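You operate a simulated robot arm through the tools that you are given. There is no shell and no other tool. Be economical: measure what you need, move in short steps, check, and stop when the job is done.

You run a simulated robot arm. Do the job below in one go: nothing can be reset, and whatever is moved stays where it is left.

Task
Take the teal pad on the top of the desk and put it away on the cupboard top. Then open the right cupboard door, put the carton on the top of the desk away on the upper shelf of the cupboard, then shut the door. Then open the desk bottom drawer, take the eraser and put it in the desk's bottom drawer, then shut the drawer. Then open the left bench drawer, put the hand roller in the inside of the left bench drawer, then shut the drawer. Then open the left cupboard door. The order counts. Set down upright: carton, hand roller.

It is judged by the outcome, as a careful person would: the job done as asked, and still so three seconds after it is handed in. It fails if anything else is knocked over, pushed out of place, dropped, spilled or broken.

Robot
A 7-joint arm with a fingered hand on a trunk, on a base that drives. Base frame: it is fixed to the floor where the robot stands at the start and does not move with it; the origin is under the middle of the robot, x ahead of it, y to its left, z up; the surface under the hand at the start is at about z = 760. Readings come in mm, degrees, newtons and seconds.
With the tool pointing down near the work surface it reaches from about 320 to 700 mm from the robot's upright axis, wherever it stands. Its first joint turns from -69.0 to 172.0 degrees. Places, roughly: carton [500, -250, 750]; cupboard top (57x20 cm) [-8660, -940, 880]; desk bottom drawer [500, 100, 200]; desk's bottom drawer [600, 100, 100]; eraser (3x6x3 cm) [300, -3100, 900]; hand roller (6x5x8 cm) [500, -3100, 900]; inside of the left bench drawer [500, -2700, 700]; left bench drawer [400, -2700, 700]; left cupboard door [-8100, -900, 400]; right cupboard door [-8700, -900, 400]; teal pad (7x5x5 cm) [500, 0, 800]; upper shelf of the cupboard [-8400, -1000, 400]. Payload 3.2 kg.
The tool frame sits at the grasp point between the pads (the TCP): z along the fingers, y along the line on which they close. The tips reach 26 mm beyond it. Largest opening 88 mm; the body of the gripper starts 30 mm behind the TCP. The gripper is a hand of 5 fingers: y runs from the thumb to the fingers, the wrist lies at [-16, -108, -172] in the tool frame, and closing takes about 1.5 s.
Orientation is that of the tool frame in the base frame, as a unit quaternion [x, y, z, w]. With the fingers straight down and the wrist toward the robot, the tool's x, y and z point along [0, 1, 0], [1, 0, 0] and [0, 0, -1] of the base frame.

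Tools
- The arm moves only by the tool apply_moves. Its argument "increments" is a list of rows, each an object (a shift or turn left out is 0, a gripper value left out holds the last) with "translation": the shift along the tool's x, y, z in units of 100 mm (1.0 is 100 mm), a list of three; "dr": the turn, a rotation vector about the tool's x, y, z in units of 60 degrees (1.0 is 60 degrees), a list of three. In form: [{"translation": [x, y, z], "dr": [ax, ay, az]}, ...]. A call has 1 to 12 rows; each row is the pose to reach, as a shift and turn from the pose commanded when the call began, along the tool's axes at that moment. "claw" is the finger opening in mm, from 0 to 88, set as the call begins (left out, the last holds). A call with a number of a shift or a turn outside -1 to 1 is refused whole. A row lasts 0.2 s, in which the tool goes at most 50 mm and 8.6 degrees; a call with a longer step from one row to the next is refused whole, and so is a gripper value outside its range. A pose out of reach is approached as far as the arm can. The call stops where the force on the tool passes 40 N (or 10 N more than at its start, if that is more) or the arm is blocked; 0.2 s more then pass. Each finger travels about 72 mm/s and halts on what it meets, pressing with about 31 N; the grip force reading is that of the motor and also rises with nothing between the fingers. The clock runs only during rows and for 0.2 s after the last one: add rows that repeat a pose to give the fingers time. It gives the time, the measured TCP pose, the force on the tool (base axes), the opening and the grip force at its end, in the units of the frame above (readings bear some noise), with the torque about the TCP (base axes, N m) and any sound that the robot's microphone picked up, and new pictures: "show" is both (left out), scene, wrist or none.
- Cameras (640 x 400 px; columns grow to the right, rows downward): "scene" is now at [102.1, 52.8, 1167.7]; the picture's right is [0.71, -0.71, 0.00], its down [-0.55, -0.55, -0.63] and it looks along [0.44, 0.44, -0.78] (base axes); focal length 214 px, centre (320, 200). "wrist" rides on the gripper at [67, -97, -117] in the tool frame; the picture's right is [-0.71, 0.33, -0.62], its down [-0.65, -0.65, 0.39] and it looks along [-0.28, 0.68, 0.68] (tool axes); focal length 234 px, centre (320, 200). There is no depth. A picture from a camera that has moved, and an enlarged one, comes with that camera's place and axes in the base frame and with its lens.
- raise_lower(by): slides the trunk up (or, below 0, down) by that many mm; the arm and the scene camera ride with it, the base frame stays. It gives what a move gives, with no picture.
- base_move(legs): drives the robot by 1 to 6 legs, each [ahead, left, turn to the left] in mm, mm and degrees, along the robot's own axes; the way and the turn of a leg run together, so that a leg with both is an arc; at most 1500 mm and 180 degrees a leg. The arm and the cameras ride along, it lands a little off, and it stops where it bumps. It gives what a move gives, and a new picture of the scene camera.
- set_fingers(index, middle, ring, little, thumb_bend, thumb_turn): sets how far each is bent, from 0 (flat) to 1 (curled in); at 0.3 the hand is open as for a grip, at 0.7 the pads meet at the TCP. One left out holds its place. A second passes; each finger stops where it meets its share of the squeeze, and holds until it gets a number again. A gripper value or a shape takes the hand back. It gives what a move gives, with no picture; readings hold the bend of each and the force on index, middle, ring, little, thumb and palm. thumb_turn goes from beside the hand (0) to across from the fingers (1), as for a grip.
- hand_shape(shape): the hand has 5 fingers and takes this shape, open, in about a second: jaw (thumb against the fingers, like two jaws); tri (thumb and two fingers); tip (a fingertip pinch); poke (one finger out to press); point (the index stretched); flat (the hand flat); cup (the hand cupped); fist (a fist). The gripper value then closes the fingers along that shape, each until it touches; the sizes above hold for jaw. It gives what a move gives, with no picture.
- aim_head(pan, tilt): turns the head with the scene camera to pan (to the left, within 86 degrees either way) and tilt (down, from -29 to 69), counted from straight ahead of the robot. It gives what a move gives, and a new picture of the scene camera.
- enlarge(camera, box): a new picture of the part [left, top, right, bottom] of that camera's present view, enlarged. The clock stands still meanwhile.
- close_job(): hands the job in; it is judged then, once.

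Work in short steps. Places have to be worked out from the pictures, the camera data and where the tool is seen: move nearer, look again, correct. Check each grasp and each placing, and mend what went wrong. You have 217 turns and 260 pictures in all, those below and enlarged ones among them. Open the gripper and draw the arm clear of the work before you hand the job in, unless the task says otherwise; then end with one line.

The tools are called after "Emit:" by a JSON object that holds its "name" and its "arguments". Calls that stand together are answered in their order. apply_moves: Moves the arm, as the interface text tells. Its arguments: {"type":"object","properties":{"increments":{"type":"array","items":{"type":"object","properties":{"translation":{"type":"array","items":{"type":"number"}},"dr":{"type":"array","items":{"type":"number"}}}}},"claw":{"type":"number"},"show":{"type":"string","enum":["both","scene","wrist","none"]}},"required":["increments"]} The other tools are called the same way: raise_lower (by) slides the trunk up or down; hand_shape (shape) gives the hand a shape; set_fingers (index, middle, ring, little, thumb_bend, thumb_turn) moves the fingers one by one; base_move (legs) drives the base; aim_head (pan, tilt) turns the head that bears the scene camera; enlarge (camera, box) takes an enlarged picture of a part of a camera's view; close_job () hands the job in.

At the start:

```text
clock: 0.0
tcp_pos: [385.0, 88.4, 1040.9]
orientation: [0.71, 0.705, 0.0, -0.005]
contact_force: [-0.4, 0.0, 0.0]
wrist_torque: [-0.01, -0.02, 0.02]
finger_gap: 87.8
grip_force: 0.2
shape: jaw
bend: [0.3, 0.3, 0.3, 0.3, 0.3, 0.97]
finger forces: [0.0, 0.1, 0.0, 0.0, 0.0, 0.1]
trunk travel left (down, up): [-500.0, 340.0]
robot x, y, heading: [-0.8, -2.0, 0.0]
head pan, tilt: [12.9, 51.8]
```

scene: 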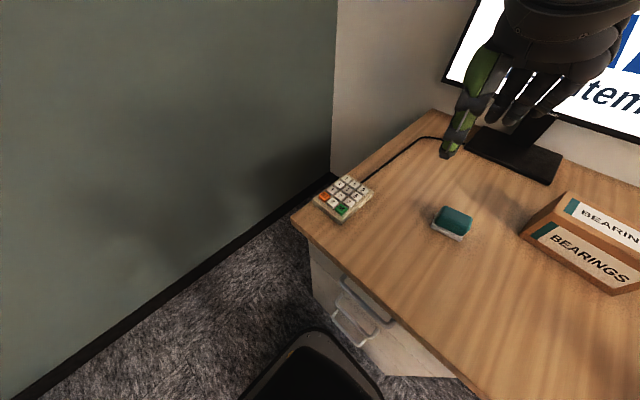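
wrist: 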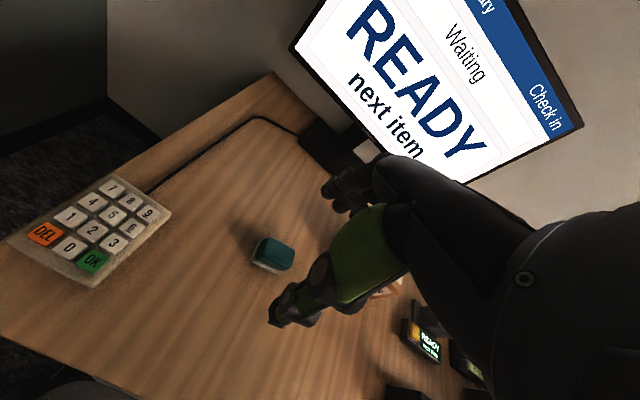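

The teal pad (sponge-like) sits near [460, 28]. I'll look straight ahead first to see the whole desk.

Emit:
{"name": "aim_head", "arguments": {"pan": -15, "tilt": 45}}

Emit:
{"name": "enlarge", "arguments": {"camera": "wrist", "box": [200, 200, 360, 300]}}

```text
clock: 0.9
tcp_pos: [389.5, 80.5, 1045.1]
orientation: [0.715, 0.699, 0.005, -0.013]
contact_force: [-0.3, -0.9, 0.5]
wrist_torque: [0.01, 0.01, -0.03]
finger_gap: 87.6
grip_force: 0.1
shape: jaw
bend: [0.3, 0.3, 0.3, 0.3, 0.3, 0.97]
finger forces: [0.1, 0.1, 0.0, 0.0, 0.0, 0.0]
trunk travel left (down, up): [-500.0, 340.0]
robot x, y, heading: [-0.6, -2.6, -0.3]
head pan, tilt: [-15.0, 45.0]
camera scene: at [111.0, 44.4, 1169.5], right [0.59, -0.81, 0.0], down [-0.62, -0.45, -0.65], along [0.52, 0.38, -0.76], focal length 214 px, centre (320, 200)
```

scene: 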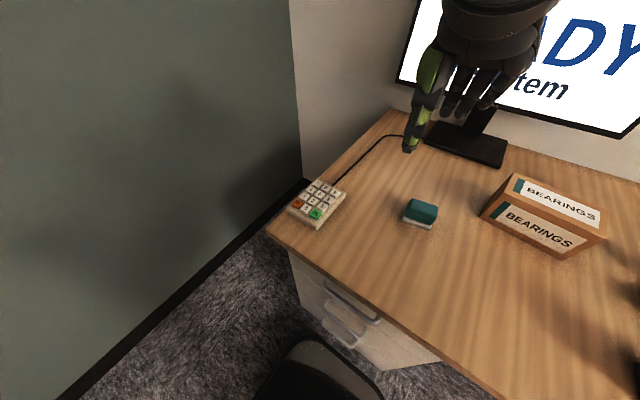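

```text
4.00 times, centred on (280, 250) of wrist
camera zoom: at [296.4, 147.6, 1164.0], right [0.32, -0.73, 0.6], down [-0.67, -0.62, -0.4], along [0.67, -0.28, -0.69], focal length 937 px, centre (480, 0)
```

zoom: 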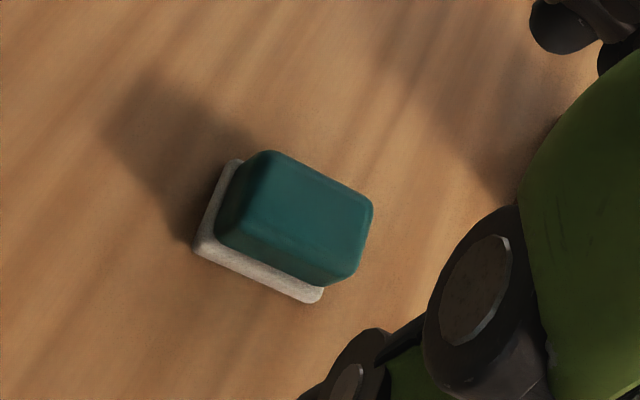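

The head may still have been turning; I'll command it again for a clean view.

Emit:
{"name": "aim_head", "arguments": {"pan": -30, "tilt": 45}}

```text
clock: 1.7
tcp_pos: [389.4, 80.4, 1044.1]
orientation: [0.715, 0.699, 0.005, -0.013]
contact_force: [-0.1, -0.5, 0.4]
wrist_torque: [0.01, 0.0, 0.0]
finger_gap: 87.8
grip_force: 0.2
shape: jaw
bend: [0.3, 0.3, 0.3, 0.3, 0.3, 0.97]
finger forces: [0.0, 0.1, 0.0, 0.0, 0.0, 0.1]
trunk travel left (down, up): [-500.0, 340.0]
robot x, y, heading: [0.6, 0.4, -0.0]
head pan, tilt: [-30.0, 45.0]
camera scene: at [111.5, 44.4, 1170.2], right [0.58, -0.81, 0.0], down [-0.62, -0.44, -0.65], along [0.53, 0.38, -0.76], focal length 214 px, centre (320, 200)
```

scene: 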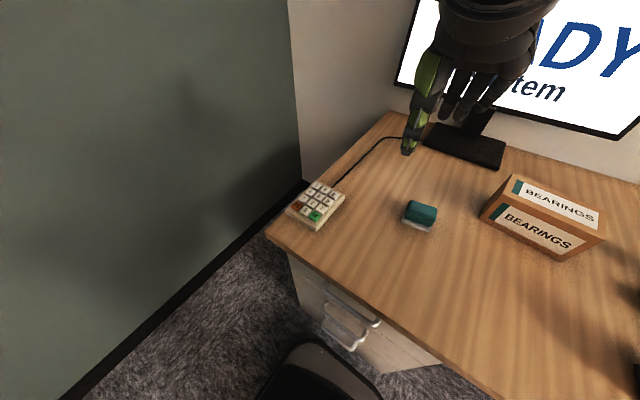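

The camera hasn't followed the pan; test with the other direction.

Emit:
{"name": "aim_head", "arguments": {"pan": 30, "tilt": 45}}

Emit:
{"name": "aim_head", "arguments": {"pan": -60, "tilt": 20}}

```text
clock: 3.0
tcp_pos: [390.1, 81.8, 1041.5]
orientation: [0.714, 0.7, 0.002, -0.011]
contact_force: [-0.2, -0.8, 0.1]
wrist_torque: [0.03, -0.04, -0.01]
finger_gap: 87.9
grip_force: 0.1
shape: jaw
bend: [0.3, 0.3, 0.3, 0.3, 0.3, 0.97]
finger forces: [0.1, 0.1, 0.0, 0.0, 0.0, 0.1]
trunk travel left (down, up): [-500.0, 340.0]
robot x, y, heading: [0.9, -3.0, 0.1]
head pan, tilt: [30.0, 45.0]
camera scene: at [111.6, 44.7, 1170.6], right [0.58, -0.81, 0.0], down [-0.61, -0.44, -0.66], along [0.53, 0.38, -0.75], focal length 214 px, centre (320, 200)
```

scene: 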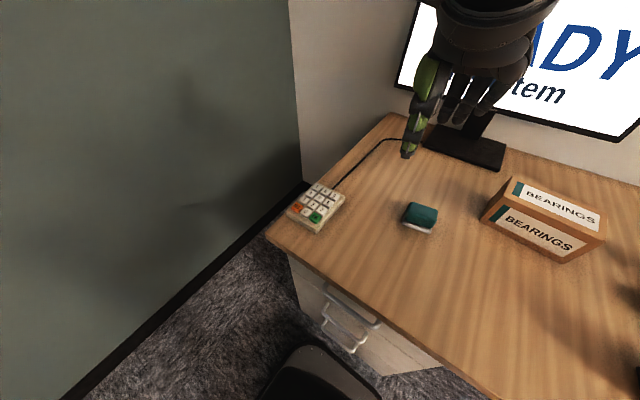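

```text
clock: 4.6
tcp_pos: [384.5, 88.5, 1043.0]
orientation: [0.71, 0.705, 0.0, -0.003]
contact_force: [1.0, 0.8, -0.2]
wrist_torque: [-0.02, -0.02, 0.0]
finger_gap: 87.8
grip_force: 0.2
shape: jaw
bend: [0.3, 0.3, 0.3, 0.3, 0.3, 0.97]
finger forces: [0.0, 0.0, 0.1, 0.0, 0.0, 0.0]
trunk travel left (down, up): [-500.0, 340.0]
robot x, y, heading: [-2.4, -1.7, -0.2]
head pan, tilt: [-60.0, 20.0]
camera scene: at [95.0, -81.4, 1214.8], right [-0.87, -0.5, 0.0], down [-0.17, 0.3, -0.94], along [0.47, -0.81, -0.34], focal length 214 px, centre (320, 200)
```

scene: 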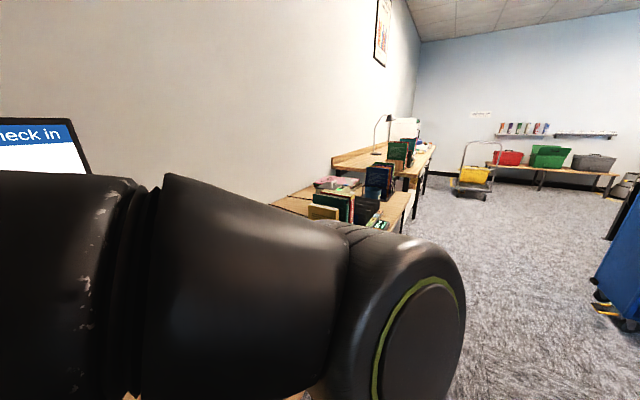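

The arm blocks the head's pan at that tilt, that is all. The pad centre is about [487, 28], its long side along y turned about 12°, so I'll go over it with a 12° yaw.

Emit:
{"name": "apply_moves", "arguments": {"increments": [{"translation": [-0.15, 0.255, 0.24], "dr": [0, 0, -0.05]}, {"translation": [-0.3, 0.51, 0.48], "dr": [0, 0, -0.1]}, {"translation": [-0.45, 0.765, 0.72], "dr": [0, 0, -0.15]}, {"translation": [-0.6, 1.0, 0.96], "dr": [0, 0, -0.2]}, {"translation": [-0.6, 1.0, 0.96], "dr": [0, 0, -0.2]}], "claw": 88, "show": "wrist"}}

Emit:
{"name": "aim_head", "arguments": {"pan": 20, "tilt": 40}}

```text
clock: 5.8
tcp_pos: [481.9, 28.7, 944.4]
orientation: [0.632, 0.775, 0.001, -0.003]
contact_force: [-0.3, -0.6, -0.5]
wrist_torque: [0.01, 0.01, -0.02]
finger_gap: 88.1
grip_force: 0.2
shape: jaw
bend: [0.3, 0.3, 0.3, 0.3, 0.3, 0.97]
finger forces: [0.1, 0.1, 0.0, 0.1, 0.1, 0.1]
trunk travel left (down, up): [-500.0, 340.0]
robot x, y, heading: [-0.9, 4.2, -0.2]
head pan, tilt: [-60.0, 20.0]
camera wrist: at [375.8, 72.9, 1061.7], right [0.47, -0.63, 0.62], down [-0.51, -0.77, -0.39], along [0.72, -0.13, -0.68], focal length 234 px, centre (320, 200)
```

wrist: 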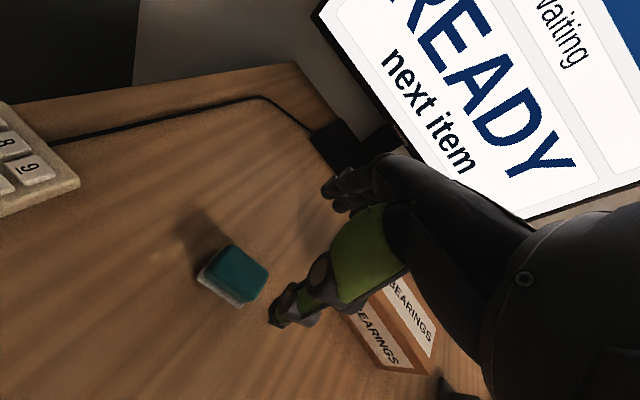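

```text
clock: 7.4
tcp_pos: [482.5, 27.0, 944.4]
orientation: [0.632, 0.775, 0.001, -0.004]
contact_force: [0.0, -0.2, 0.3]
wrist_torque: [-0.02, 0.02, 0.02]
finger_gap: 87.8
grip_force: 0.1
shape: jaw
bend: [0.3, 0.3, 0.3, 0.3, 0.3, 0.97]
finger forces: [0.0, 0.0, 0.0, 0.1, 0.0, 0.1]
trunk travel left (down, up): [-500.0, 340.0]
robot x, y, heading: [-0.1, 1.4, 0.2]
head pan, tilt: [20.0, 40.0]
camera scene: at [128.4, 28.2, 1183.4], right [0.34, -0.94, 0.0], down [-0.6, -0.22, -0.77], along [0.72, 0.26, -0.64], focal length 214 px, centre (320, 200)
```

scene: 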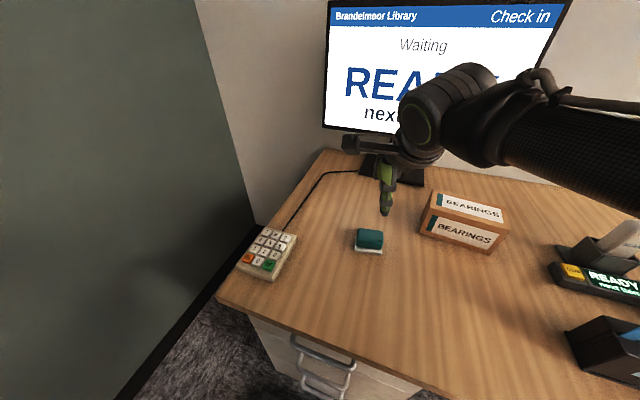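

The pad estimates now agree at about [480, 31]. Lower 100 mm over it and look again.

Emit:
{"name": "apply_moves", "arguments": {"increments": [{"translation": [0.01, 0, 0.35]}, {"translation": [0.02, 0, 0.7]}, {"translation": [0.03, 0, 1.0]}, {"translation": [0.03, 0, 1.0]}], "show": "both"}}

```text
clock: 8.4
tcp_pos: [482.5, 31.0, 846.4]
orientation: [0.632, 0.775, 0.002, -0.003]
contact_force: [-1.2, 0.3, 0.1]
wrist_torque: [0.01, 0.0, -0.01]
finger_gap: 88.0
grip_force: 0.0
shape: jaw
bend: [0.3, 0.3, 0.3, 0.3, 0.3, 0.97]
finger forces: [0.1, 0.0, 0.0, 0.0, 0.1, 0.0]
trunk travel left (down, up): [-500.0, 340.0]
robot x, y, heading: [1.7, -1.5, -0.0]
head pan, tilt: [20.0, 40.0]
camera scene: at [128.2, 28.1, 1183.4], right [0.34, -0.94, 0.0], down [-0.6, -0.22, -0.77], along [0.72, 0.26, -0.64], focal length 214 px, centre (320, 200)
camera wrist: at [374.5, 76.4, 962.9], right [0.47, -0.63, 0.62], down [-0.51, -0.76, -0.39], along [0.72, -0.13, -0.68], focal length 234 px, centre (320, 200)
```

scene: 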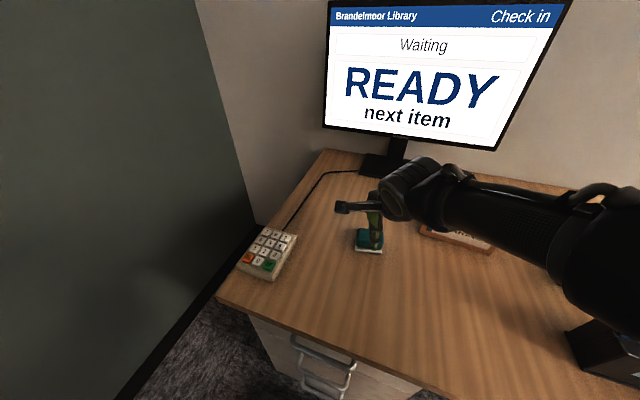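
wrist: 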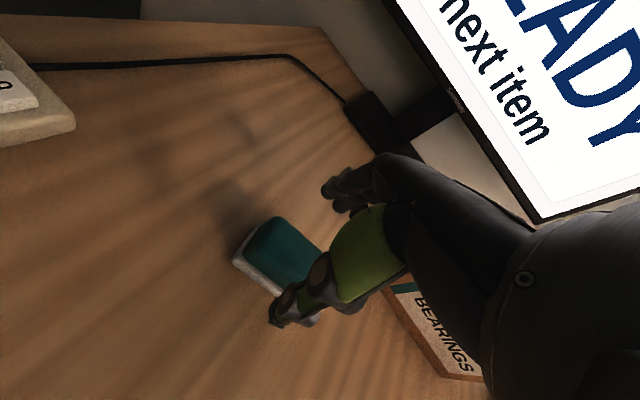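

The thumb lies on the near side of the pad with ~20 mm clearance. Descend to about z=793.

Emit:
{"name": "apply_moves", "arguments": {"increments": [{"translation": [0, 0, 0.27]}, {"translation": [0, 0, 0.53]}, {"translation": [0, 0, 0.53]}], "show": "both"}}

```text
clock: 9.2
tcp_pos: [481.0, 31.4, 791.2]
orientation: [0.633, 0.774, 0.002, -0.003]
contact_force: [0.4, 0.3, 0.2]
wrist_torque: [0.02, 0.01, 0.01]
finger_gap: 88.0
grip_force: 0.0
shape: jaw
bend: [0.3, 0.3, 0.3, 0.3, 0.3, 0.97]
finger forces: [0.0, 0.0, 0.1, 0.0, 0.0, 0.0]
trunk travel left (down, up): [-500.0, 340.0]
robot x, y, heading: [-0.7, -1.7, 0.0]
head pan, tilt: [20.0, 40.0]
camera scene: at [128.2, 28.1, 1183.4], right [0.34, -0.94, 0.0], down [-0.6, -0.22, -0.77], along [0.72, 0.26, -0.64], focal length 214 px, centre (320, 200)
camera wrist: at [374.5, 76.7, 909.2], right [0.47, -0.63, 0.62], down [-0.51, -0.76, -0.39], along [0.72, -0.13, -0.68], focal length 234 px, centre (320, 200)
```

scene: 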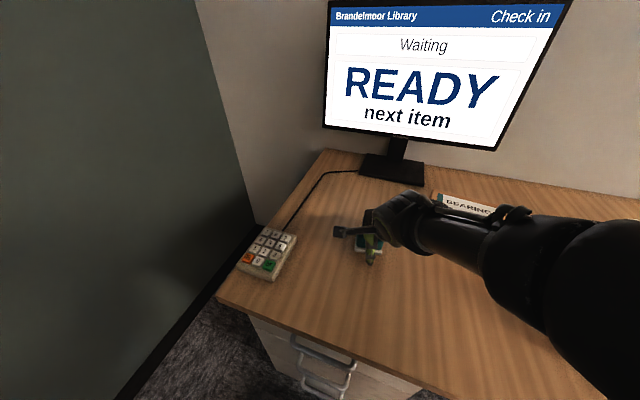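
wrist: 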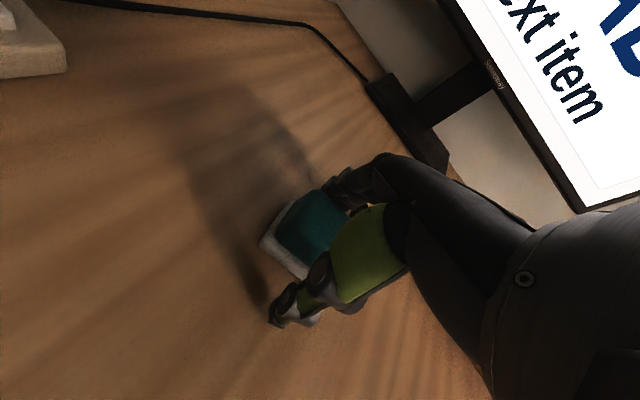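

Positioned around the pad with no contact. Close the fingers.

Emit:
{"name": "apply_moves", "arguments": {"increments": [{"translation": [0, 0, 0]}, {"translation": [0, 0, 0]}, {"translation": [0, 0, 0]}, {"translation": [0, 0, 0]}, {"translation": [0, 0, 0]}, {"translation": [0, 0, 0]}, {"translation": [0, 0, 0]}, {"translation": [0, 0, 0]}], "claw": 20, "show": "wrist"}}

```text
clock: 11.0
tcp_pos: [481.5, 31.0, 793.9]
orientation: [0.632, 0.775, 0.002, -0.002]
contact_force: [0.3, -0.8, 13.4]
wrist_torque: [-0.09, 0.3, -0.03]
finger_gap: 38.8
grip_force: 30.6
shape: jaw
bend: [0.52, 0.45, 0.73, 0.56, 0.37, 1.0]
finger forces: [15.3, 8.1, 3.2, 0.0, 27.0, 0.0]
trunk travel left (down, up): [-500.0, 340.0]
robot x, y, heading: [3.0, 0.7, -0.2]
head pan, tilt: [20.0, 40.0]
camera wrist: at [373.4, 76.8, 910.8], right [0.47, -0.63, 0.62], down [-0.51, -0.76, -0.39], along [0.72, -0.13, -0.68], focal length 234 px, centre (320, 200)
```

wrist: 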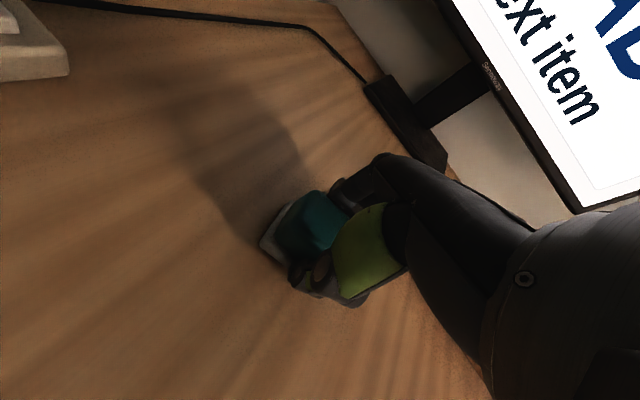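

Gripped (index, middle, thumb share the squeeze). Lift it.

Emit:
{"name": "apply_moves", "arguments": {"increments": [{"translation": [0, 0, -0.2]}, {"translation": [0, 0, -0.5]}, {"translation": [0, 0, -0.9]}, {"translation": [0, 0, -1.0]}, {"translation": [0, 0, -1.0]}], "show": "both"}}

```text
clock: 12.2
tcp_pos: [483.8, 31.3, 892.7]
orientation: [0.632, 0.775, 0.001, -0.003]
contact_force: [0.1, -0.8, -1.8]
wrist_torque: [-0.01, 0.04, 0.01]
finger_gap: 37.8
grip_force: 31.4
shape: jaw
bend: [0.52, 0.45, 0.73, 0.57, 0.38, 1.0]
finger forces: [13.6, 6.3, 3.3, 0.0, 27.1, 0.0]
trunk travel left (down, up): [-500.0, 340.0]
robot x, y, heading: [1.7, 0.2, 0.0]
head pan, tilt: [20.0, 40.0]
camera scene: at [128.4, 28.2, 1183.4], right [0.34, -0.94, 0.0], down [-0.6, -0.22, -0.77], along [0.72, 0.26, -0.64], focal length 214 px, centre (320, 200)
camera wrist: at [375.5, 76.6, 1010.1], right [0.47, -0.63, 0.62], down [-0.51, -0.77, -0.39], along [0.72, -0.13, -0.68], focal length 234 px, centre (320, 200)
```

scene: 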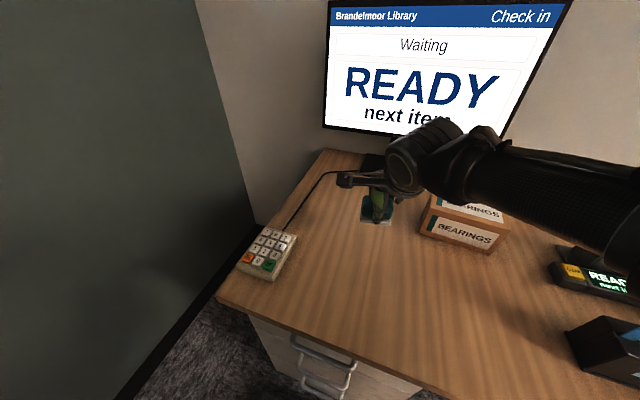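
wrist: 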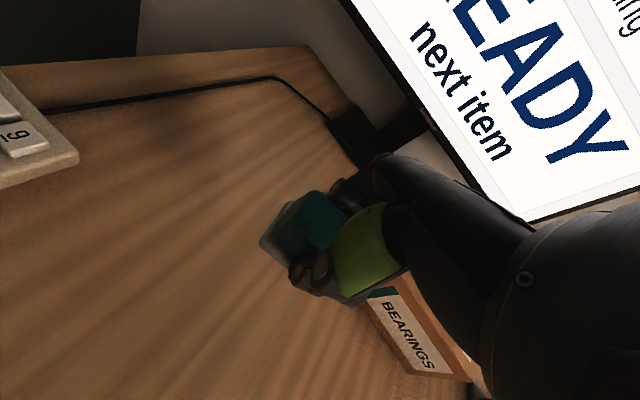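

The pad is held. Raise and draw the arm in before driving.

Emit:
{"name": "apply_moves", "arguments": {"increments": [{"translation": [0, 0, -0.4]}, {"translation": [0, -0.2, -0.8]}, {"translation": [0, -0.5, -1.0]}, {"translation": [0, -0.9, -1.0]}, {"translation": [0, -0.9, -1.0]}], "show": "none"}}

Emit:
{"name": "base_move", "arguments": {"legs": [[-350, 0, 0], [0, 0, 90]]}}

Emit:
{"name": "aim_head", "arguments": {"pan": 65, "tilt": 10}}

```text
clock: 13.4
tcp_pos: [394.5, 11.9, 993.4]
orientation: [0.632, 0.775, 0.0, -0.004]
contact_force: [0.5, 0.5, -0.8]
wrist_torque: [0.01, -0.01, 0.0]
finger_gap: 37.8
grip_force: 31.0
shape: jaw
bend: [0.52, 0.45, 0.73, 0.57, 0.38, 1.0]
finger forces: [13.1, 6.3, 3.5, 0.0, 27.3, 0.0]
trunk travel left (down, up): [-500.0, 340.0]
robot x, y, heading: [0.6, 0.9, 0.2]
head pan, tilt: [20.0, 40.0]
```

```text
clock: 19.5
tcp_pos: [-363.9, 395.8, 992.2]
orientation: [-0.101, 0.995, -0.002, -0.003]
contact_force: [0.0, 0.8, -0.4]
wrist_torque: [0.02, 0.01, -0.02]
finger_gap: 37.9
grip_force: 30.9
shape: jaw
bend: [0.52, 0.45, 0.73, 0.57, 0.38, 1.0]
finger forces: [12.8, 6.2, 3.6, 0.1, 26.9, 0.0]
trunk travel left (down, up): [-500.0, 340.0]
robot x, y, heading: [-350.4, 1.8, 89.9]
head pan, tilt: [20.0, 40.0]
camera scene: at [-382.5, 129.3, 1183.4], right [0.94, 0.34, 0.0], down [0.22, -0.6, -0.77], along [-0.26, 0.72, -0.64], focal length 214 px, centre (320, 200)
```

scene: 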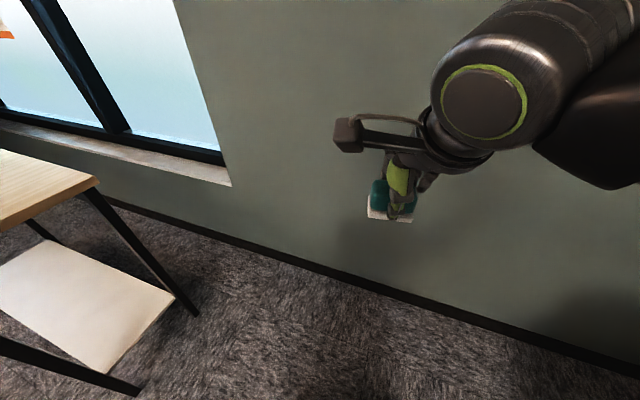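

```text
clock: 20.6
tcp_pos: [-363.9, 394.9, 991.9]
orientation: [-0.101, 0.995, -0.003, -0.004]
contact_force: [0.2, -0.1, -0.3]
wrist_torque: [-0.01, -0.01, 0.02]
finger_gap: 37.6
grip_force: 31.1
shape: jaw
bend: [0.52, 0.45, 0.73, 0.57, 0.38, 1.0]
finger forces: [12.9, 6.2, 3.6, 0.0, 26.9, 0.0]
trunk travel left (down, up): [-500.0, 340.0]
robot x, y, heading: [-350.5, -0.3, 90.2]
head pan, tilt: [65.0, 10.0]
camera scene: at [-437.6, 88.7, 1231.0], right [0.42, 0.91, 0.0], down [0.16, -0.07, -0.98], along [-0.89, 0.42, -0.17], focal length 214 px, centre (320, 200)
```

scene: 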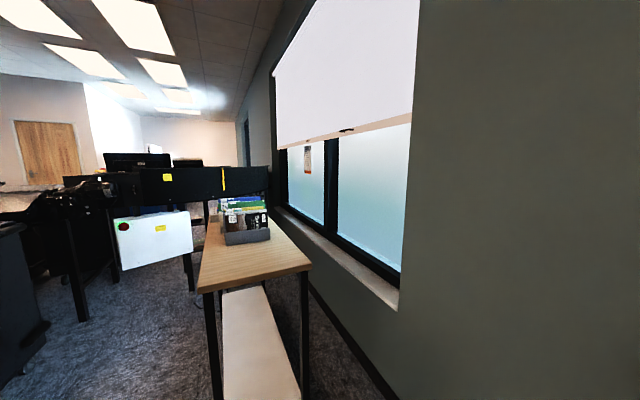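

There's a side table on the north side from x≈-1300, and desks further. I'll turn to face -x and look along the route.

Emit:
{"name": "base_move", "arguments": {"legs": [[0, 0, 90]]}}

Emit:
{"name": "aim_head", "arguments": {"pan": 0, "tilt": 10}}

Emit:
{"name": "aim_head", "arguments": {"pan": 55, "tilt": 15}}

```text
clock: 24.8
tcp_pos: [-746.5, -7.4, 992.6]
orientation: [0.771, -0.637, 0.003, 0.0]
contact_force: [0.2, -0.2, -1.0]
wrist_torque: [0.0, 0.01, 0.04]
finger_gap: 37.2
grip_force: 30.9
shape: jaw
bend: [0.52, 0.46, 0.73, 0.57, 0.38, 1.0]
finger forces: [14.4, 6.0, 3.6, 0.1, 26.3, 0.0]
trunk travel left (down, up): [-500.0, 340.0]
robot x, y, heading: [-347.6, 0.5, 179.3]
head pan, tilt: [65.0, 10.0]
camera scene: at [-443.6, -84.0, 1231.1], right [-0.9, 0.43, 0.0], down [0.08, 0.16, -0.98], along [-0.43, -0.89, -0.17], focal length 214 px, centre (320, 200)
```

scene: 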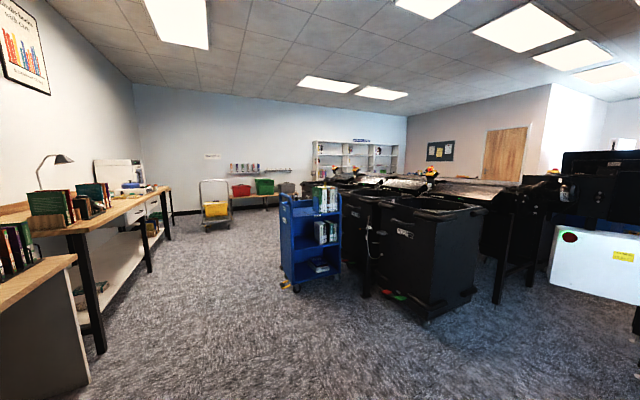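

```text
clock: 26.2
tcp_pos: [-747.4, -6.8, 992.8]
orientation: [0.771, -0.637, 0.003, 0.001]
contact_force: [-0.2, 0.4, 0.4]
wrist_torque: [-0.02, 0.0, -0.01]
finger_gap: 37.1
grip_force: 30.8
shape: jaw
bend: [0.52, 0.46, 0.73, 0.57, 0.38, 1.0]
finger forces: [14.4, 6.0, 3.6, 0.0, 26.3, 0.0]
trunk travel left (down, up): [-500.0, 340.0]
robot x, y, heading: [-356.1, -3.0, 179.5]
head pan, tilt: [0.0, 10.0]
camera scene: at [-496.4, 0.8, 1231.1], right [0.01, 1.0, 0.0], down [0.17, 0.0, -0.98], along [-0.98, 0.01, -0.17], focal length 214 px, centre (320, 200)
```

scene: 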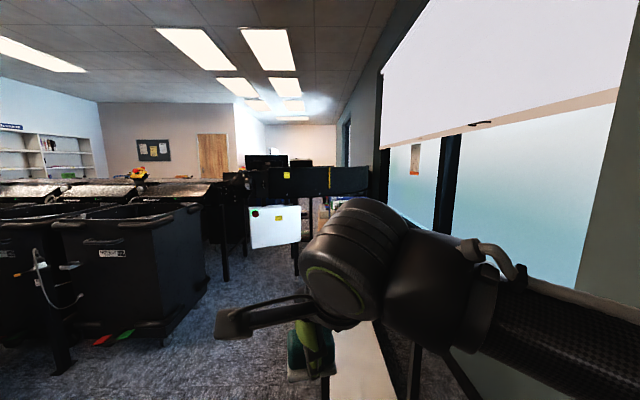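

```text
clock: 27.4
tcp_pos: [-748.5, -8.4, 992.8]
orientation: [0.771, -0.637, 0.004, 0.002]
contact_force: [-0.4, 0.0, -0.6]
wrist_torque: [0.03, -0.02, 0.0]
finger_gap: 37.0
grip_force: 30.6
shape: jaw
bend: [0.52, 0.46, 0.73, 0.57, 0.38, 1.0]
finger forces: [14.3, 5.9, 3.6, 0.1, 26.4, 0.0]
trunk travel left (down, up): [-500.0, 340.0]
robot x, y, heading: [-355.1, 0.5, 179.7]
head pan, tilt: [55.0, 15.0]
camera scene: at [-457.9, -76.0, 1223.0], right [-0.81, 0.58, 0.0], down [0.15, 0.21, -0.97], along [-0.56, -0.78, -0.26], focal length 214 px, centre (320, 200)
```

scene: 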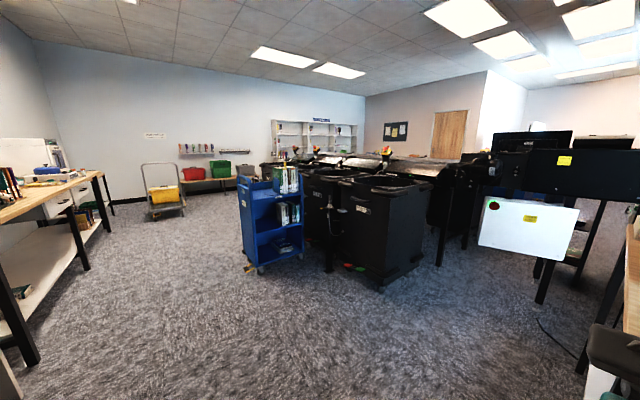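

A sorting machine fills the middle of the room and I need a route to x≈-8400. Raise the trunk to look over it.

Emit:
{"name": "raise_lower", "arguments": {"by": 340}}

Emit:
{"name": "aim_head", "arguments": {"pan": 15, "tilt": 12}}

Emit:
{"name": "aim_head", "arguments": {"pan": 50, "tilt": 12}}

```text
clock: 30.7
tcp_pos: [-746.4, -8.0, 1334.4]
orientation: [0.771, -0.637, 0.004, 0.001]
contact_force: [-0.2, 0.3, -1.6]
wrist_torque: [-0.03, -0.03, 0.03]
finger_gap: 37.2
grip_force: 30.2
shape: jaw
bend: [0.52, 0.46, 0.73, 0.57, 0.38, 1.0]
finger forces: [14.5, 6.0, 3.7, 0.0, 26.6, 0.0]
trunk travel left (down, up): [-840.0, 0.0]
robot x, y, heading: [-351.6, -0.9, 179.3]
head pan, tilt: [55.0, 15.0]
```

```text
clock: 31.8
tcp_pos: [-747.0, -7.9, 1332.0]
orientation: [0.771, -0.637, 0.004, 0.001]
contact_force: [-0.1, -0.6, -0.6]
wrist_torque: [0.01, 0.02, -0.01]
finger_gap: 37.4
grip_force: 31.1
shape: jaw
bend: [0.52, 0.46, 0.73, 0.57, 0.38, 1.0]
finger forces: [14.5, 6.0, 3.6, 0.1, 26.6, 0.1]
trunk travel left (down, up): [-840.0, 0.0]
robot x, y, heading: [-354.5, 3.2, 179.5]
head pan, tilt: [15.0, 12.0]
camera scene: at [-493.7, -23.3, 1567.8], right [-0.25, 0.97, 0.0], down [0.2, 0.05, -0.98], along [-0.95, -0.24, -0.21], focal length 214 px, centre (320, 200)
```

scene: 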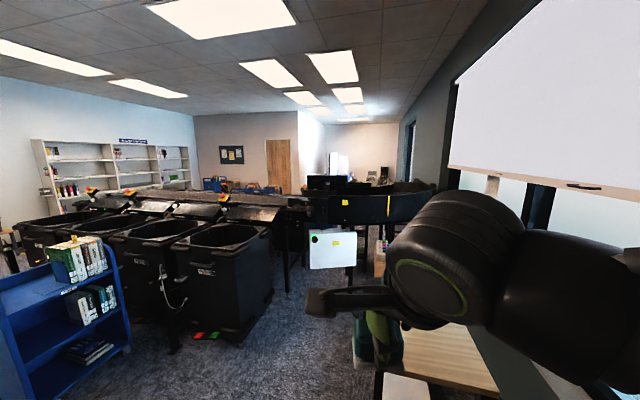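

```text
clock: 32.8
tcp_pos: [-746.2, -7.6, 1333.1]
orientation: [0.771, -0.637, 0.004, 0.001]
contact_force: [0.4, 0.3, -0.6]
wrist_torque: [0.01, -0.05, -0.02]
finger_gap: 37.0
grip_force: 31.2
shape: jaw
bend: [0.52, 0.46, 0.73, 0.57, 0.38, 1.0]
finger forces: [14.4, 5.9, 3.6, 0.0, 26.6, 0.0]
trunk travel left (down, up): [-840.0, 0.0]
robot x, y, heading: [-354.2, -1.1, 179.5]
head pan, tilt: [50.0, 12.0]
camera scene: at [-464.2, -70.7, 1567.9], right [-0.76, 0.65, 0.0], down [0.14, 0.16, -0.98], along [-0.64, -0.74, -0.21], focal length 214 px, centre (320, 200)
```

scene: 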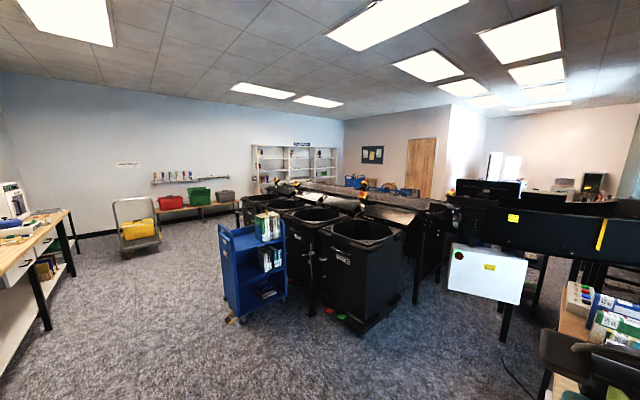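

The sorter runs along -y at x≈-1500…-2800 down to y≈-4500; the conveyor blocks the north. I'll go around its south end: turn to face -y and drive down the aisle at x≈-350.

Emit:
{"name": "base_move", "arguments": {"legs": [[0, 0, 90], [1500, 0, 0], [1500, 0, 0]]}}

Emit:
{"name": "aim_head", "arguments": {"pan": -60, "tilt": 15}}

```text
clock: 51.2
tcp_pos: [-339.9, -3410.4, 1331.3]
orientation: [0.995, 0.103, 0.002, -0.002]
contact_force: [-0.7, -0.1, -0.6]
wrist_torque: [-0.01, -0.01, 0.0]
finger_gap: 37.1
grip_force: 31.5
shape: jaw
bend: [0.52, 0.46, 0.73, 0.57, 0.38, 1.0]
finger forces: [15.8, 6.5, 3.7, 0.0, 26.6, 0.1]
trunk travel left (down, up): [-840.0, 0.0]
robot x, y, heading: [-352.8, -3012.0, -89.6]
head pan, tilt: [50.0, 12.0]
camera scene: at [-283.4, -3126.9, 1567.9], right [-0.64, -0.77, 0.0], down [-0.16, 0.13, -0.98], along [0.75, -0.63, -0.21], focal length 214 px, centre (320, 200)
```

scene: 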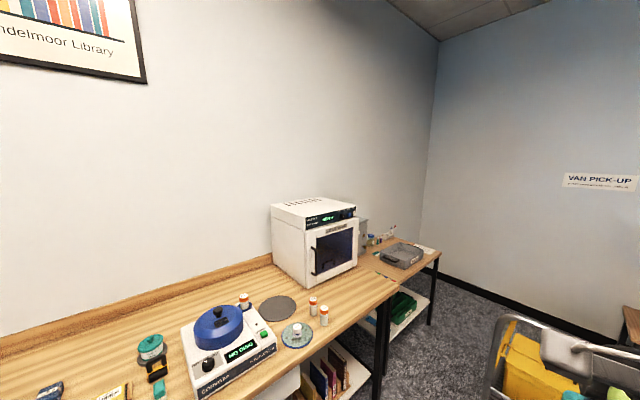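

```text
clock: 53.1
tcp_pos: [-340.2, -3411.7, 1332.9]
orientation: [0.995, 0.103, 0.003, -0.002]
contact_force: [0.0, -0.6, -0.7]
wrist_torque: [0.01, 0.0, 0.0]
finger_gap: 37.4
grip_force: 31.5
shape: jaw
bend: [0.52, 0.46, 0.73, 0.57, 0.38, 1.0]
finger forces: [15.7, 6.5, 3.6, 0.0, 26.7, 0.1]
trunk travel left (down, up): [-840.0, 0.0]
robot x, y, heading: [-351.6, -3016.0, -89.7]
head pan, tilt: [-60.0, 15.0]
camera scene: at [-435.8, -3114.5, 1563.0], right [-0.5, 0.86, 0.0], down [0.22, 0.13, -0.97], along [-0.83, -0.49, -0.26], focal length 214 px, centre (320, 200)
```

scene: 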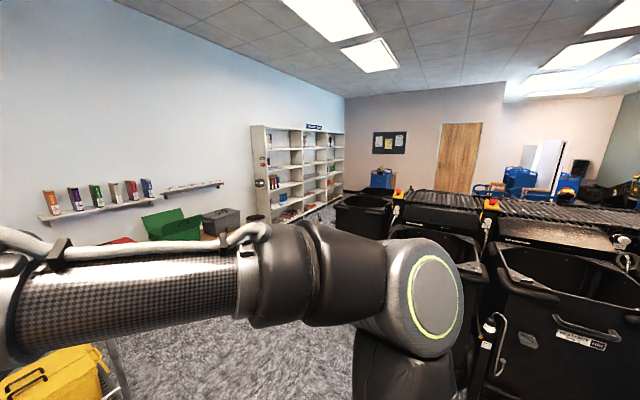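

Look more toward the yellow trolley and the gap.

Emit:
{"name": "aim_head", "arguments": {"pan": -15, "tilt": 30}}

```text
clock: 54.2
tcp_pos: [-339.9, -3411.7, 1332.2]
orientation: [0.995, 0.103, 0.002, -0.002]
contact_force: [0.6, 0.9, -1.3]
wrist_torque: [-0.01, -0.02, 0.0]
finger_gap: 37.0
grip_force: 30.9
shape: jaw
bend: [0.52, 0.46, 0.73, 0.57, 0.38, 1.0]
finger forces: [15.8, 6.6, 3.6, 0.0, 26.7, 0.1]
trunk travel left (down, up): [-840.0, 0.0]
robot x, y, heading: [-353.2, -3015.9, -89.9]
head pan, tilt: [-15.0, 30.0]
camera scene: at [-378.3, -3154.8, 1538.8], right [-0.97, 0.26, 0.0], down [0.13, 0.48, -0.87], along [-0.22, -0.84, -0.5], focal length 214 px, centre (320, 200)
```

scene: 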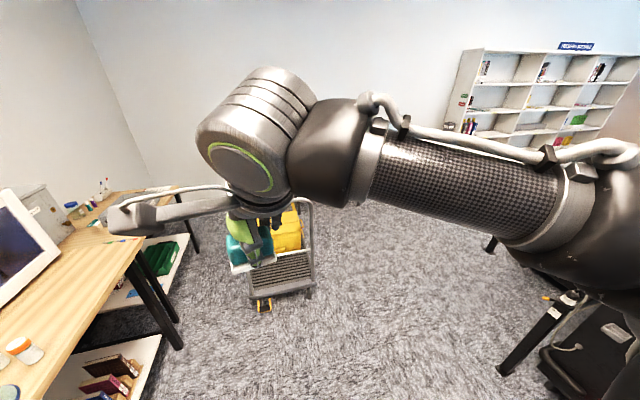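

The trolley spans x -600…-100 from y≈-4240; sorter bins start near x≈-1500 and end near y≈-4500. I pass between at x≈-1030 and then turn west at y≈-5050.

Emit:
{"name": "base_move", "arguments": {"legs": [[600, -670, 0], [1430, 0, 0], [0, 0, -90]]}}

Emit:
{"name": "aim_head", "arguments": {"pan": 30, "tilt": 20}}

Emit:
{"name": "aim_head", "arguments": {"pan": -40, "tilt": 15}}

```text
clock: 69.5
tcp_pos: [-1404.2, -5075.6, 1332.5]
orientation: [0.778, -0.628, 0.004, 0.001]
contact_force: [0.1, 0.2, 0.3]
wrist_torque: [0.01, 0.01, -0.02]
finger_gap: 36.5
grip_force: 31.4
shape: jaw
bend: [0.53, 0.47, 0.73, 0.57, 0.38, 1.0]
finger forces: [16.8, 11.4, 3.3, 0.0, 25.9, 0.1]
trunk travel left (down, up): [-840.0, 0.0]
robot x, y, heading: [-1009.8, -5059.9, -179.4]
head pan, tilt: [-15.0, 30.0]
camera scene: at [-1149.4, -5038.9, 1538.8], right [0.25, 0.97, 0.0], down [0.48, -0.12, -0.87], along [-0.84, 0.22, -0.5], focal length 214 px, centre (320, 200)
```

scene: 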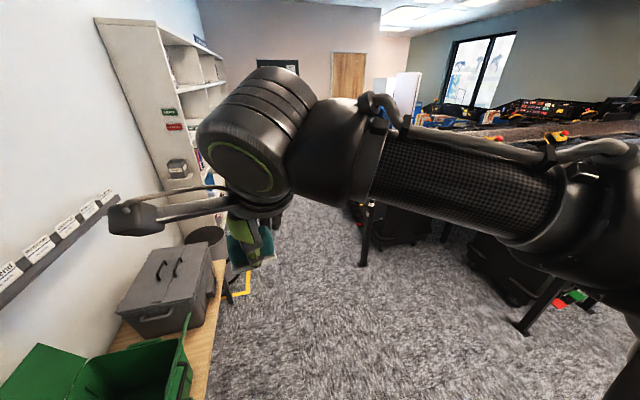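

```text
clock: 70.6
tcp_pos: [-1405.8, -5076.1, 1333.2]
orientation: [0.778, -0.629, 0.004, 0.001]
contact_force: [0.4, 0.4, -0.8]
wrist_torque: [0.06, 0.02, 0.02]
finger_gap: 36.4
grip_force: 31.1
shape: jaw
bend: [0.53, 0.47, 0.73, 0.57, 0.38, 1.0]
finger forces: [16.8, 11.3, 3.3, 0.0, 26.0, 0.0]
trunk travel left (down, up): [-840.0, 0.0]
robot x, y, heading: [-1011.8, -5061.9, -179.5]
head pan, tilt: [30.0, 20.0]
camera scene: at [-1142.1, -5108.6, 1554.8], right [-0.51, 0.86, 0.0], down [0.29, 0.17, -0.94], along [-0.81, -0.48, -0.34], focal length 214 px, centre (320, 200)
```

scene: 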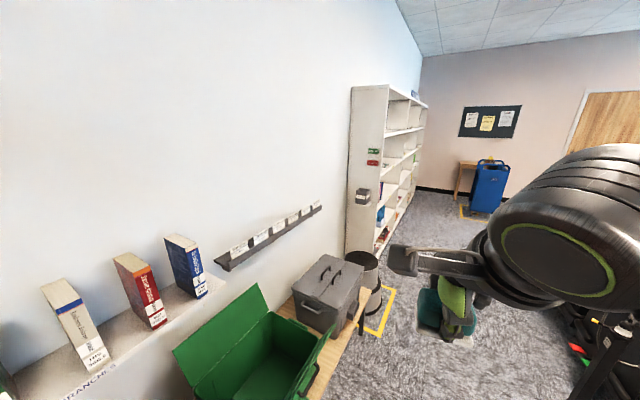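

```text
clock: 72.0
tcp_pos: [-1405.5, -5075.5, 1333.1]
orientation: [0.778, -0.629, 0.004, 0.001]
contact_force: [-0.7, 0.2, -1.1]
wrist_torque: [-0.03, -0.01, -0.01]
finger_gap: 36.6
grip_force: 31.2
shape: jaw
bend: [0.53, 0.47, 0.73, 0.57, 0.38, 1.0]
finger forces: [16.8, 11.4, 3.3, 0.1, 26.0, 0.0]
trunk travel left (down, up): [-840.0, 0.0]
robot x, y, heading: [-1010.0, -5059.2, -179.6]
head pan, tilt: [-40.0, 15.0]
camera scene: at [-1134.0, -5002.1, 1563.0], right [0.64, 0.77, 0.0], down [0.2, -0.16, -0.97], along [-0.75, 0.61, -0.26], focal length 214 px, centre (320, 200)
```

scene: 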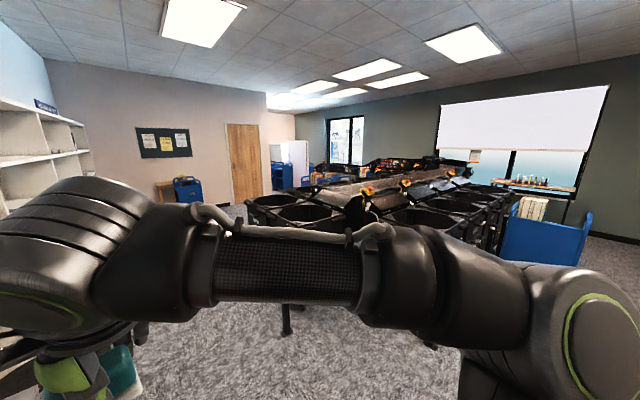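

Corridor clear between the bench/bin (y<-5390) and the sorter's end (y>-4350). Shift to y≈-4890 and drive west 3 m.

Emit:
{"name": "base_move", "arguments": {"legs": [[300, -170, 0], [1350, 0, 0], [1400, 0, 0]]}}

Emit:
{"name": "aim_head", "arguments": {"pan": -5, "tilt": 15}}

```text
clock: 87.2
tcp_pos: [-4464.4, -4939.8, 1333.8]
orientation: [0.779, -0.627, 0.004, 0.0]
contact_force: [0.5, 0.7, -1.0]
wrist_torque: [-0.01, -0.02, -0.04]
finger_gap: 36.6
grip_force: 30.7
shape: jaw
bend: [0.53, 0.47, 0.73, 0.57, 0.38, 1.0]
finger forces: [16.7, 11.3, 3.5, 0.0, 26.3, 0.0]
trunk travel left (down, up): [-840.0, 0.0]
robot x, y, heading: [-4075.1, -4924.6, -179.3]
head pan, tilt: [-40.0, 15.0]
camera scene: at [-4193.5, -4865.5, 1563.0], right [0.63, 0.77, 0.0], down [0.2, -0.16, -0.97], along [-0.75, 0.61, -0.26], focal length 214 px, centre (320, 200)
```

scene: 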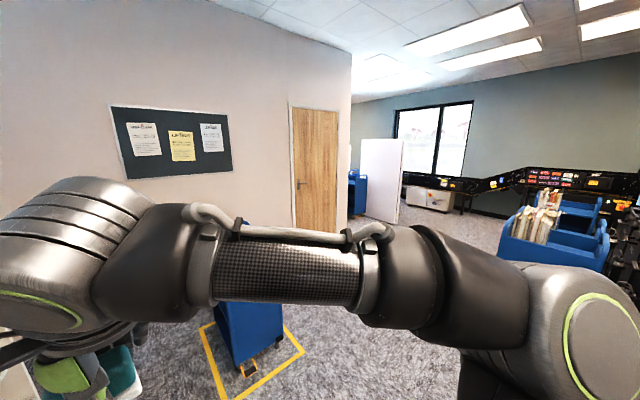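

```text
clock: 88.2
tcp_pos: [-4465.2, -4940.1, 1332.2]
orientation: [0.779, -0.627, 0.003, 0.001]
contact_force: [0.7, -0.6, -0.6]
wrist_torque: [0.01, -0.03, 0.0]
finger_gap: 36.8
grip_force: 31.3
shape: jaw
bend: [0.53, 0.47, 0.73, 0.57, 0.38, 1.0]
finger forces: [16.7, 11.3, 3.5, 0.1, 26.3, 0.0]
trunk travel left (down, up): [-840.0, 0.0]
robot x, y, heading: [-4068.5, -4925.9, -179.3]
head pan, tilt: [-5.0, 15.0]
camera scene: at [-4214.4, -4917.5, 1563.0], right [0.07, 1.0, 0.0], down [0.26, -0.02, -0.97], along [-0.96, 0.07, -0.26], focal length 214 px, centre (320, 200)
```

scene: 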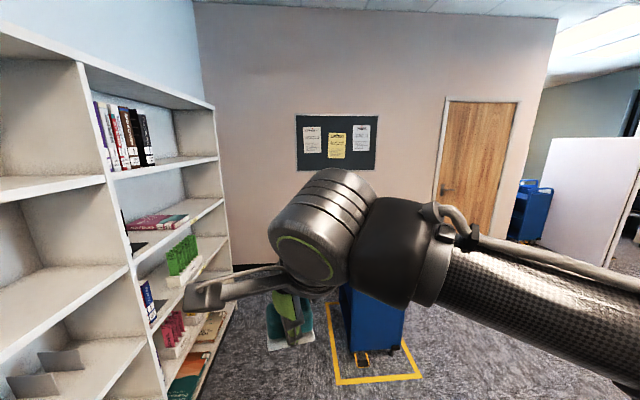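

Wall at x≈-6750 ends at y≈-2000; the cupboard lies beyond it. I'll move diagonally north-west to about (-4700, -3000) facing north and look again.

Emit:
{"name": "base_move", "arguments": {"legs": [[0, -300, -90], [1300, 550, 0], [350, 50, 0]]}}

Emit:
{"name": "aim_head", "arguments": {"pan": 50, "tilt": 15}}

```text
clock: 100.9
tcp_pos: [-4546.6, -2713.5, 1333.1]
orientation: [-0.114, 0.994, -0.002, -0.003]
contact_force: [-0.2, 1.2, 0.0]
wrist_torque: [0.0, -0.02, 0.0]
finger_gap: 36.2
grip_force: 30.9
shape: jaw
bend: [0.53, 0.47, 0.73, 0.57, 0.38, 1.0]
finger forces: [17.1, 10.9, 3.5, 0.0, 25.9, 0.0]
trunk travel left (down, up): [-840.0, 0.0]
robot x, y, heading: [-4522.1, -3108.5, 91.6]
head pan, tilt: [-5.0, 15.0]
cut short: leg 1
camera scene: at [-4521.7, -2965.7, 1563.0], right [1.0, -0.06, 0.0], down [-0.02, -0.26, -0.97], along [0.06, 0.96, -0.26], focal length 214 px, centre (320, 200)
```

scene: 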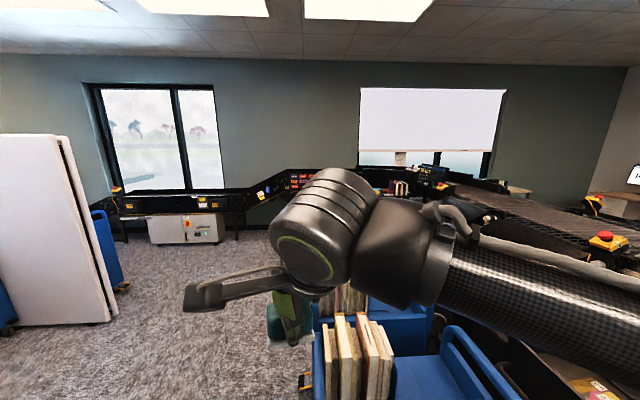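

```text
clock: 102.2
tcp_pos: [-4546.7, -2712.3, 1332.5]
orientation: [-0.113, 0.994, -0.002, -0.003]
contact_force: [-0.2, 0.3, -0.4]
wrist_torque: [0.0, -0.02, 0.0]
finger_gap: 36.2
grip_force: 31.4
shape: jaw
bend: [0.53, 0.47, 0.73, 0.57, 0.38, 1.0]
finger forces: [17.1, 10.9, 3.5, 0.0, 25.8, 0.0]
trunk travel left (down, up): [-840.0, 0.0]
robot x, y, heading: [-4527.7, -3110.4, 91.4]
head pan, tilt: [50.0, 15.0]
camera scene: at [-4600.6, -2999.9, 1562.9], right [0.62, 0.78, 0.0], down [0.2, -0.16, -0.97], along [-0.76, 0.6, -0.26], focal length 214 px, centre (320, 200)
```

scene: 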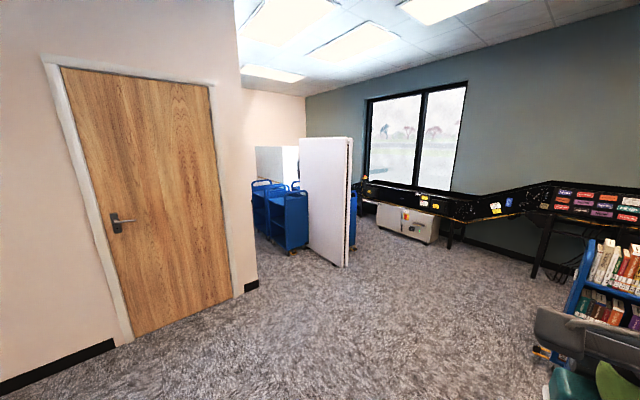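

A leg was cut short; check what is on the right side.

Emit:
{"name": "aim_head", "arguments": {"pan": -60, "tilt": 30}}

Emit:
{"name": "aim_head", "arguments": {"pan": 80, "tilt": 30}}

```text
clock: 104.0
tcp_pos: [-4546.8, -2713.2, 1333.1]
orientation: [-0.113, 0.994, -0.002, -0.004]
contact_force: [0.0, 0.0, -1.3]
wrist_torque: [0.02, -0.01, 0.01]
finger_gap: 36.4
grip_force: 31.1
shape: jaw
bend: [0.53, 0.47, 0.73, 0.57, 0.38, 1.0]
finger forces: [17.1, 11.0, 3.5, 0.0, 25.8, 0.0]
trunk travel left (down, up): [-840.0, 0.0]
robot x, y, heading: [-4524.7, -3108.2, 91.7]
head pan, tilt: [-60.0, 30.0]
camera scene: at [-4450.4, -3010.8, 1538.8], right [0.52, -0.85, 0.0], down [-0.43, -0.26, -0.87], along [0.74, 0.45, -0.5], focal length 214 px, centre (320, 200)
```

scene: 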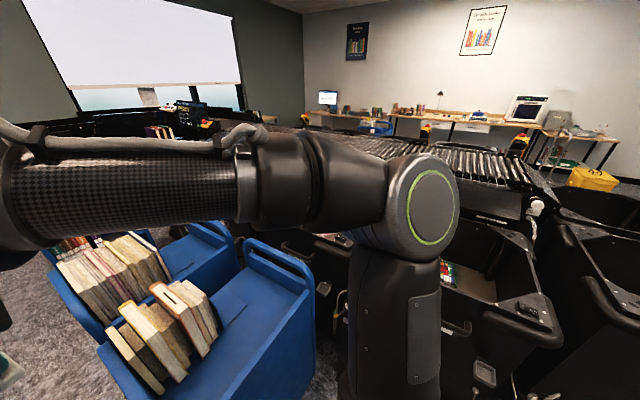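

```text
clock: 106.3
tcp_pos: [-4547.7, -2713.3, 1333.3]
orientation: [-0.114, 0.993, -0.002, -0.003]
contact_force: [-0.2, -0.1, -1.6]
wrist_torque: [0.0, 0.0, -0.04]
finger_gap: 36.5
grip_force: 30.8
shape: jaw
bend: [0.53, 0.47, 0.73, 0.57, 0.38, 1.0]
finger forces: [17.1, 11.1, 3.5, 0.0, 25.8, 0.1]
trunk travel left (down, up): [-840.0, 0.0]
robot x, y, heading: [-4524.4, -3108.4, 91.6]
head pan, tilt: [80.0, 30.0]
camera scene: at [-4616.9, -3044.9, 1538.8], right [0.15, 0.99, 0.0], down [0.49, -0.07, -0.87], along [-0.86, 0.13, -0.5], focal length 214 px, centre (320, 200)
```

scene: 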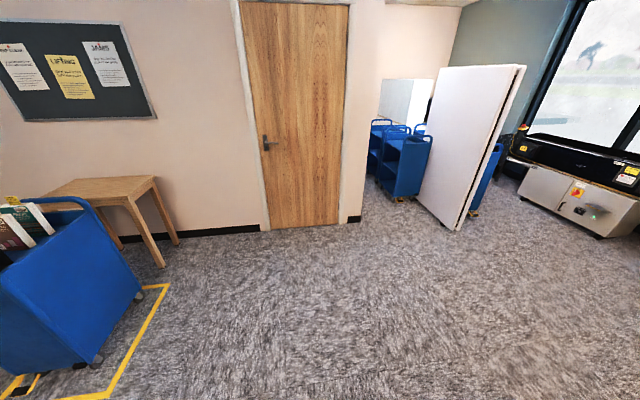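

Everything is intact; the partition lies at y≈-1230 from x≈-7200 to -6330. I'll drive around its east end to the north side, to about (-5500, -800), facing west.

Emit:
{"name": "base_move", "arguments": {"legs": [[500, 1000, 0], [1500, 30, 0], [300, 0, 0], [0, 0, 88]]}}

Emit:
{"name": "aim_head", "arguments": {"pan": 25, "tilt": 20}}

```text
refused: leg 2 is longer than a leg can be; nothing moved
```

```text
clock: 107.5
tcp_pos: [-4547.3, -2712.7, 1333.3]
orientation: [-0.114, 0.993, -0.002, -0.002]
contact_force: [-0.7, -0.1, -1.0]
wrist_torque: [-0.01, -0.02, -0.01]
finger_gap: 36.5
grip_force: 30.4
shape: jaw
bend: [0.53, 0.47, 0.73, 0.57, 0.38, 1.0]
finger forces: [17.1, 11.0, 3.5, 0.0, 25.8, 0.0]
trunk travel left (down, up): [-840.0, 0.0]
robot x, y, heading: [-4524.4, -3104.0, 91.4]
head pan, tilt: [25.0, 20.0]
camera scene: at [-4569.2, -2975.0, 1554.8], right [0.89, 0.45, 0.0], down [0.15, -0.31, -0.94], along [-0.42, 0.84, -0.34], focal length 214 px, centre (320, 200)
```

scene: 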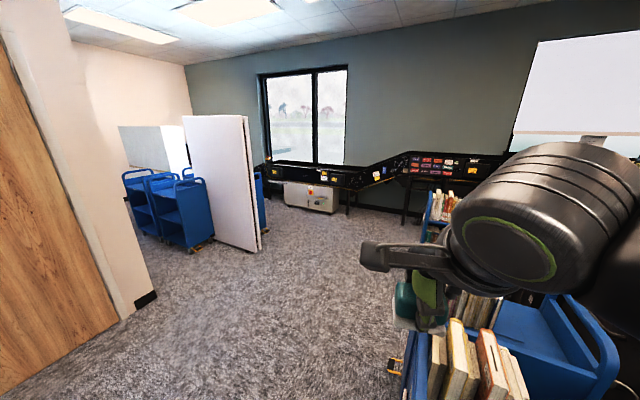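

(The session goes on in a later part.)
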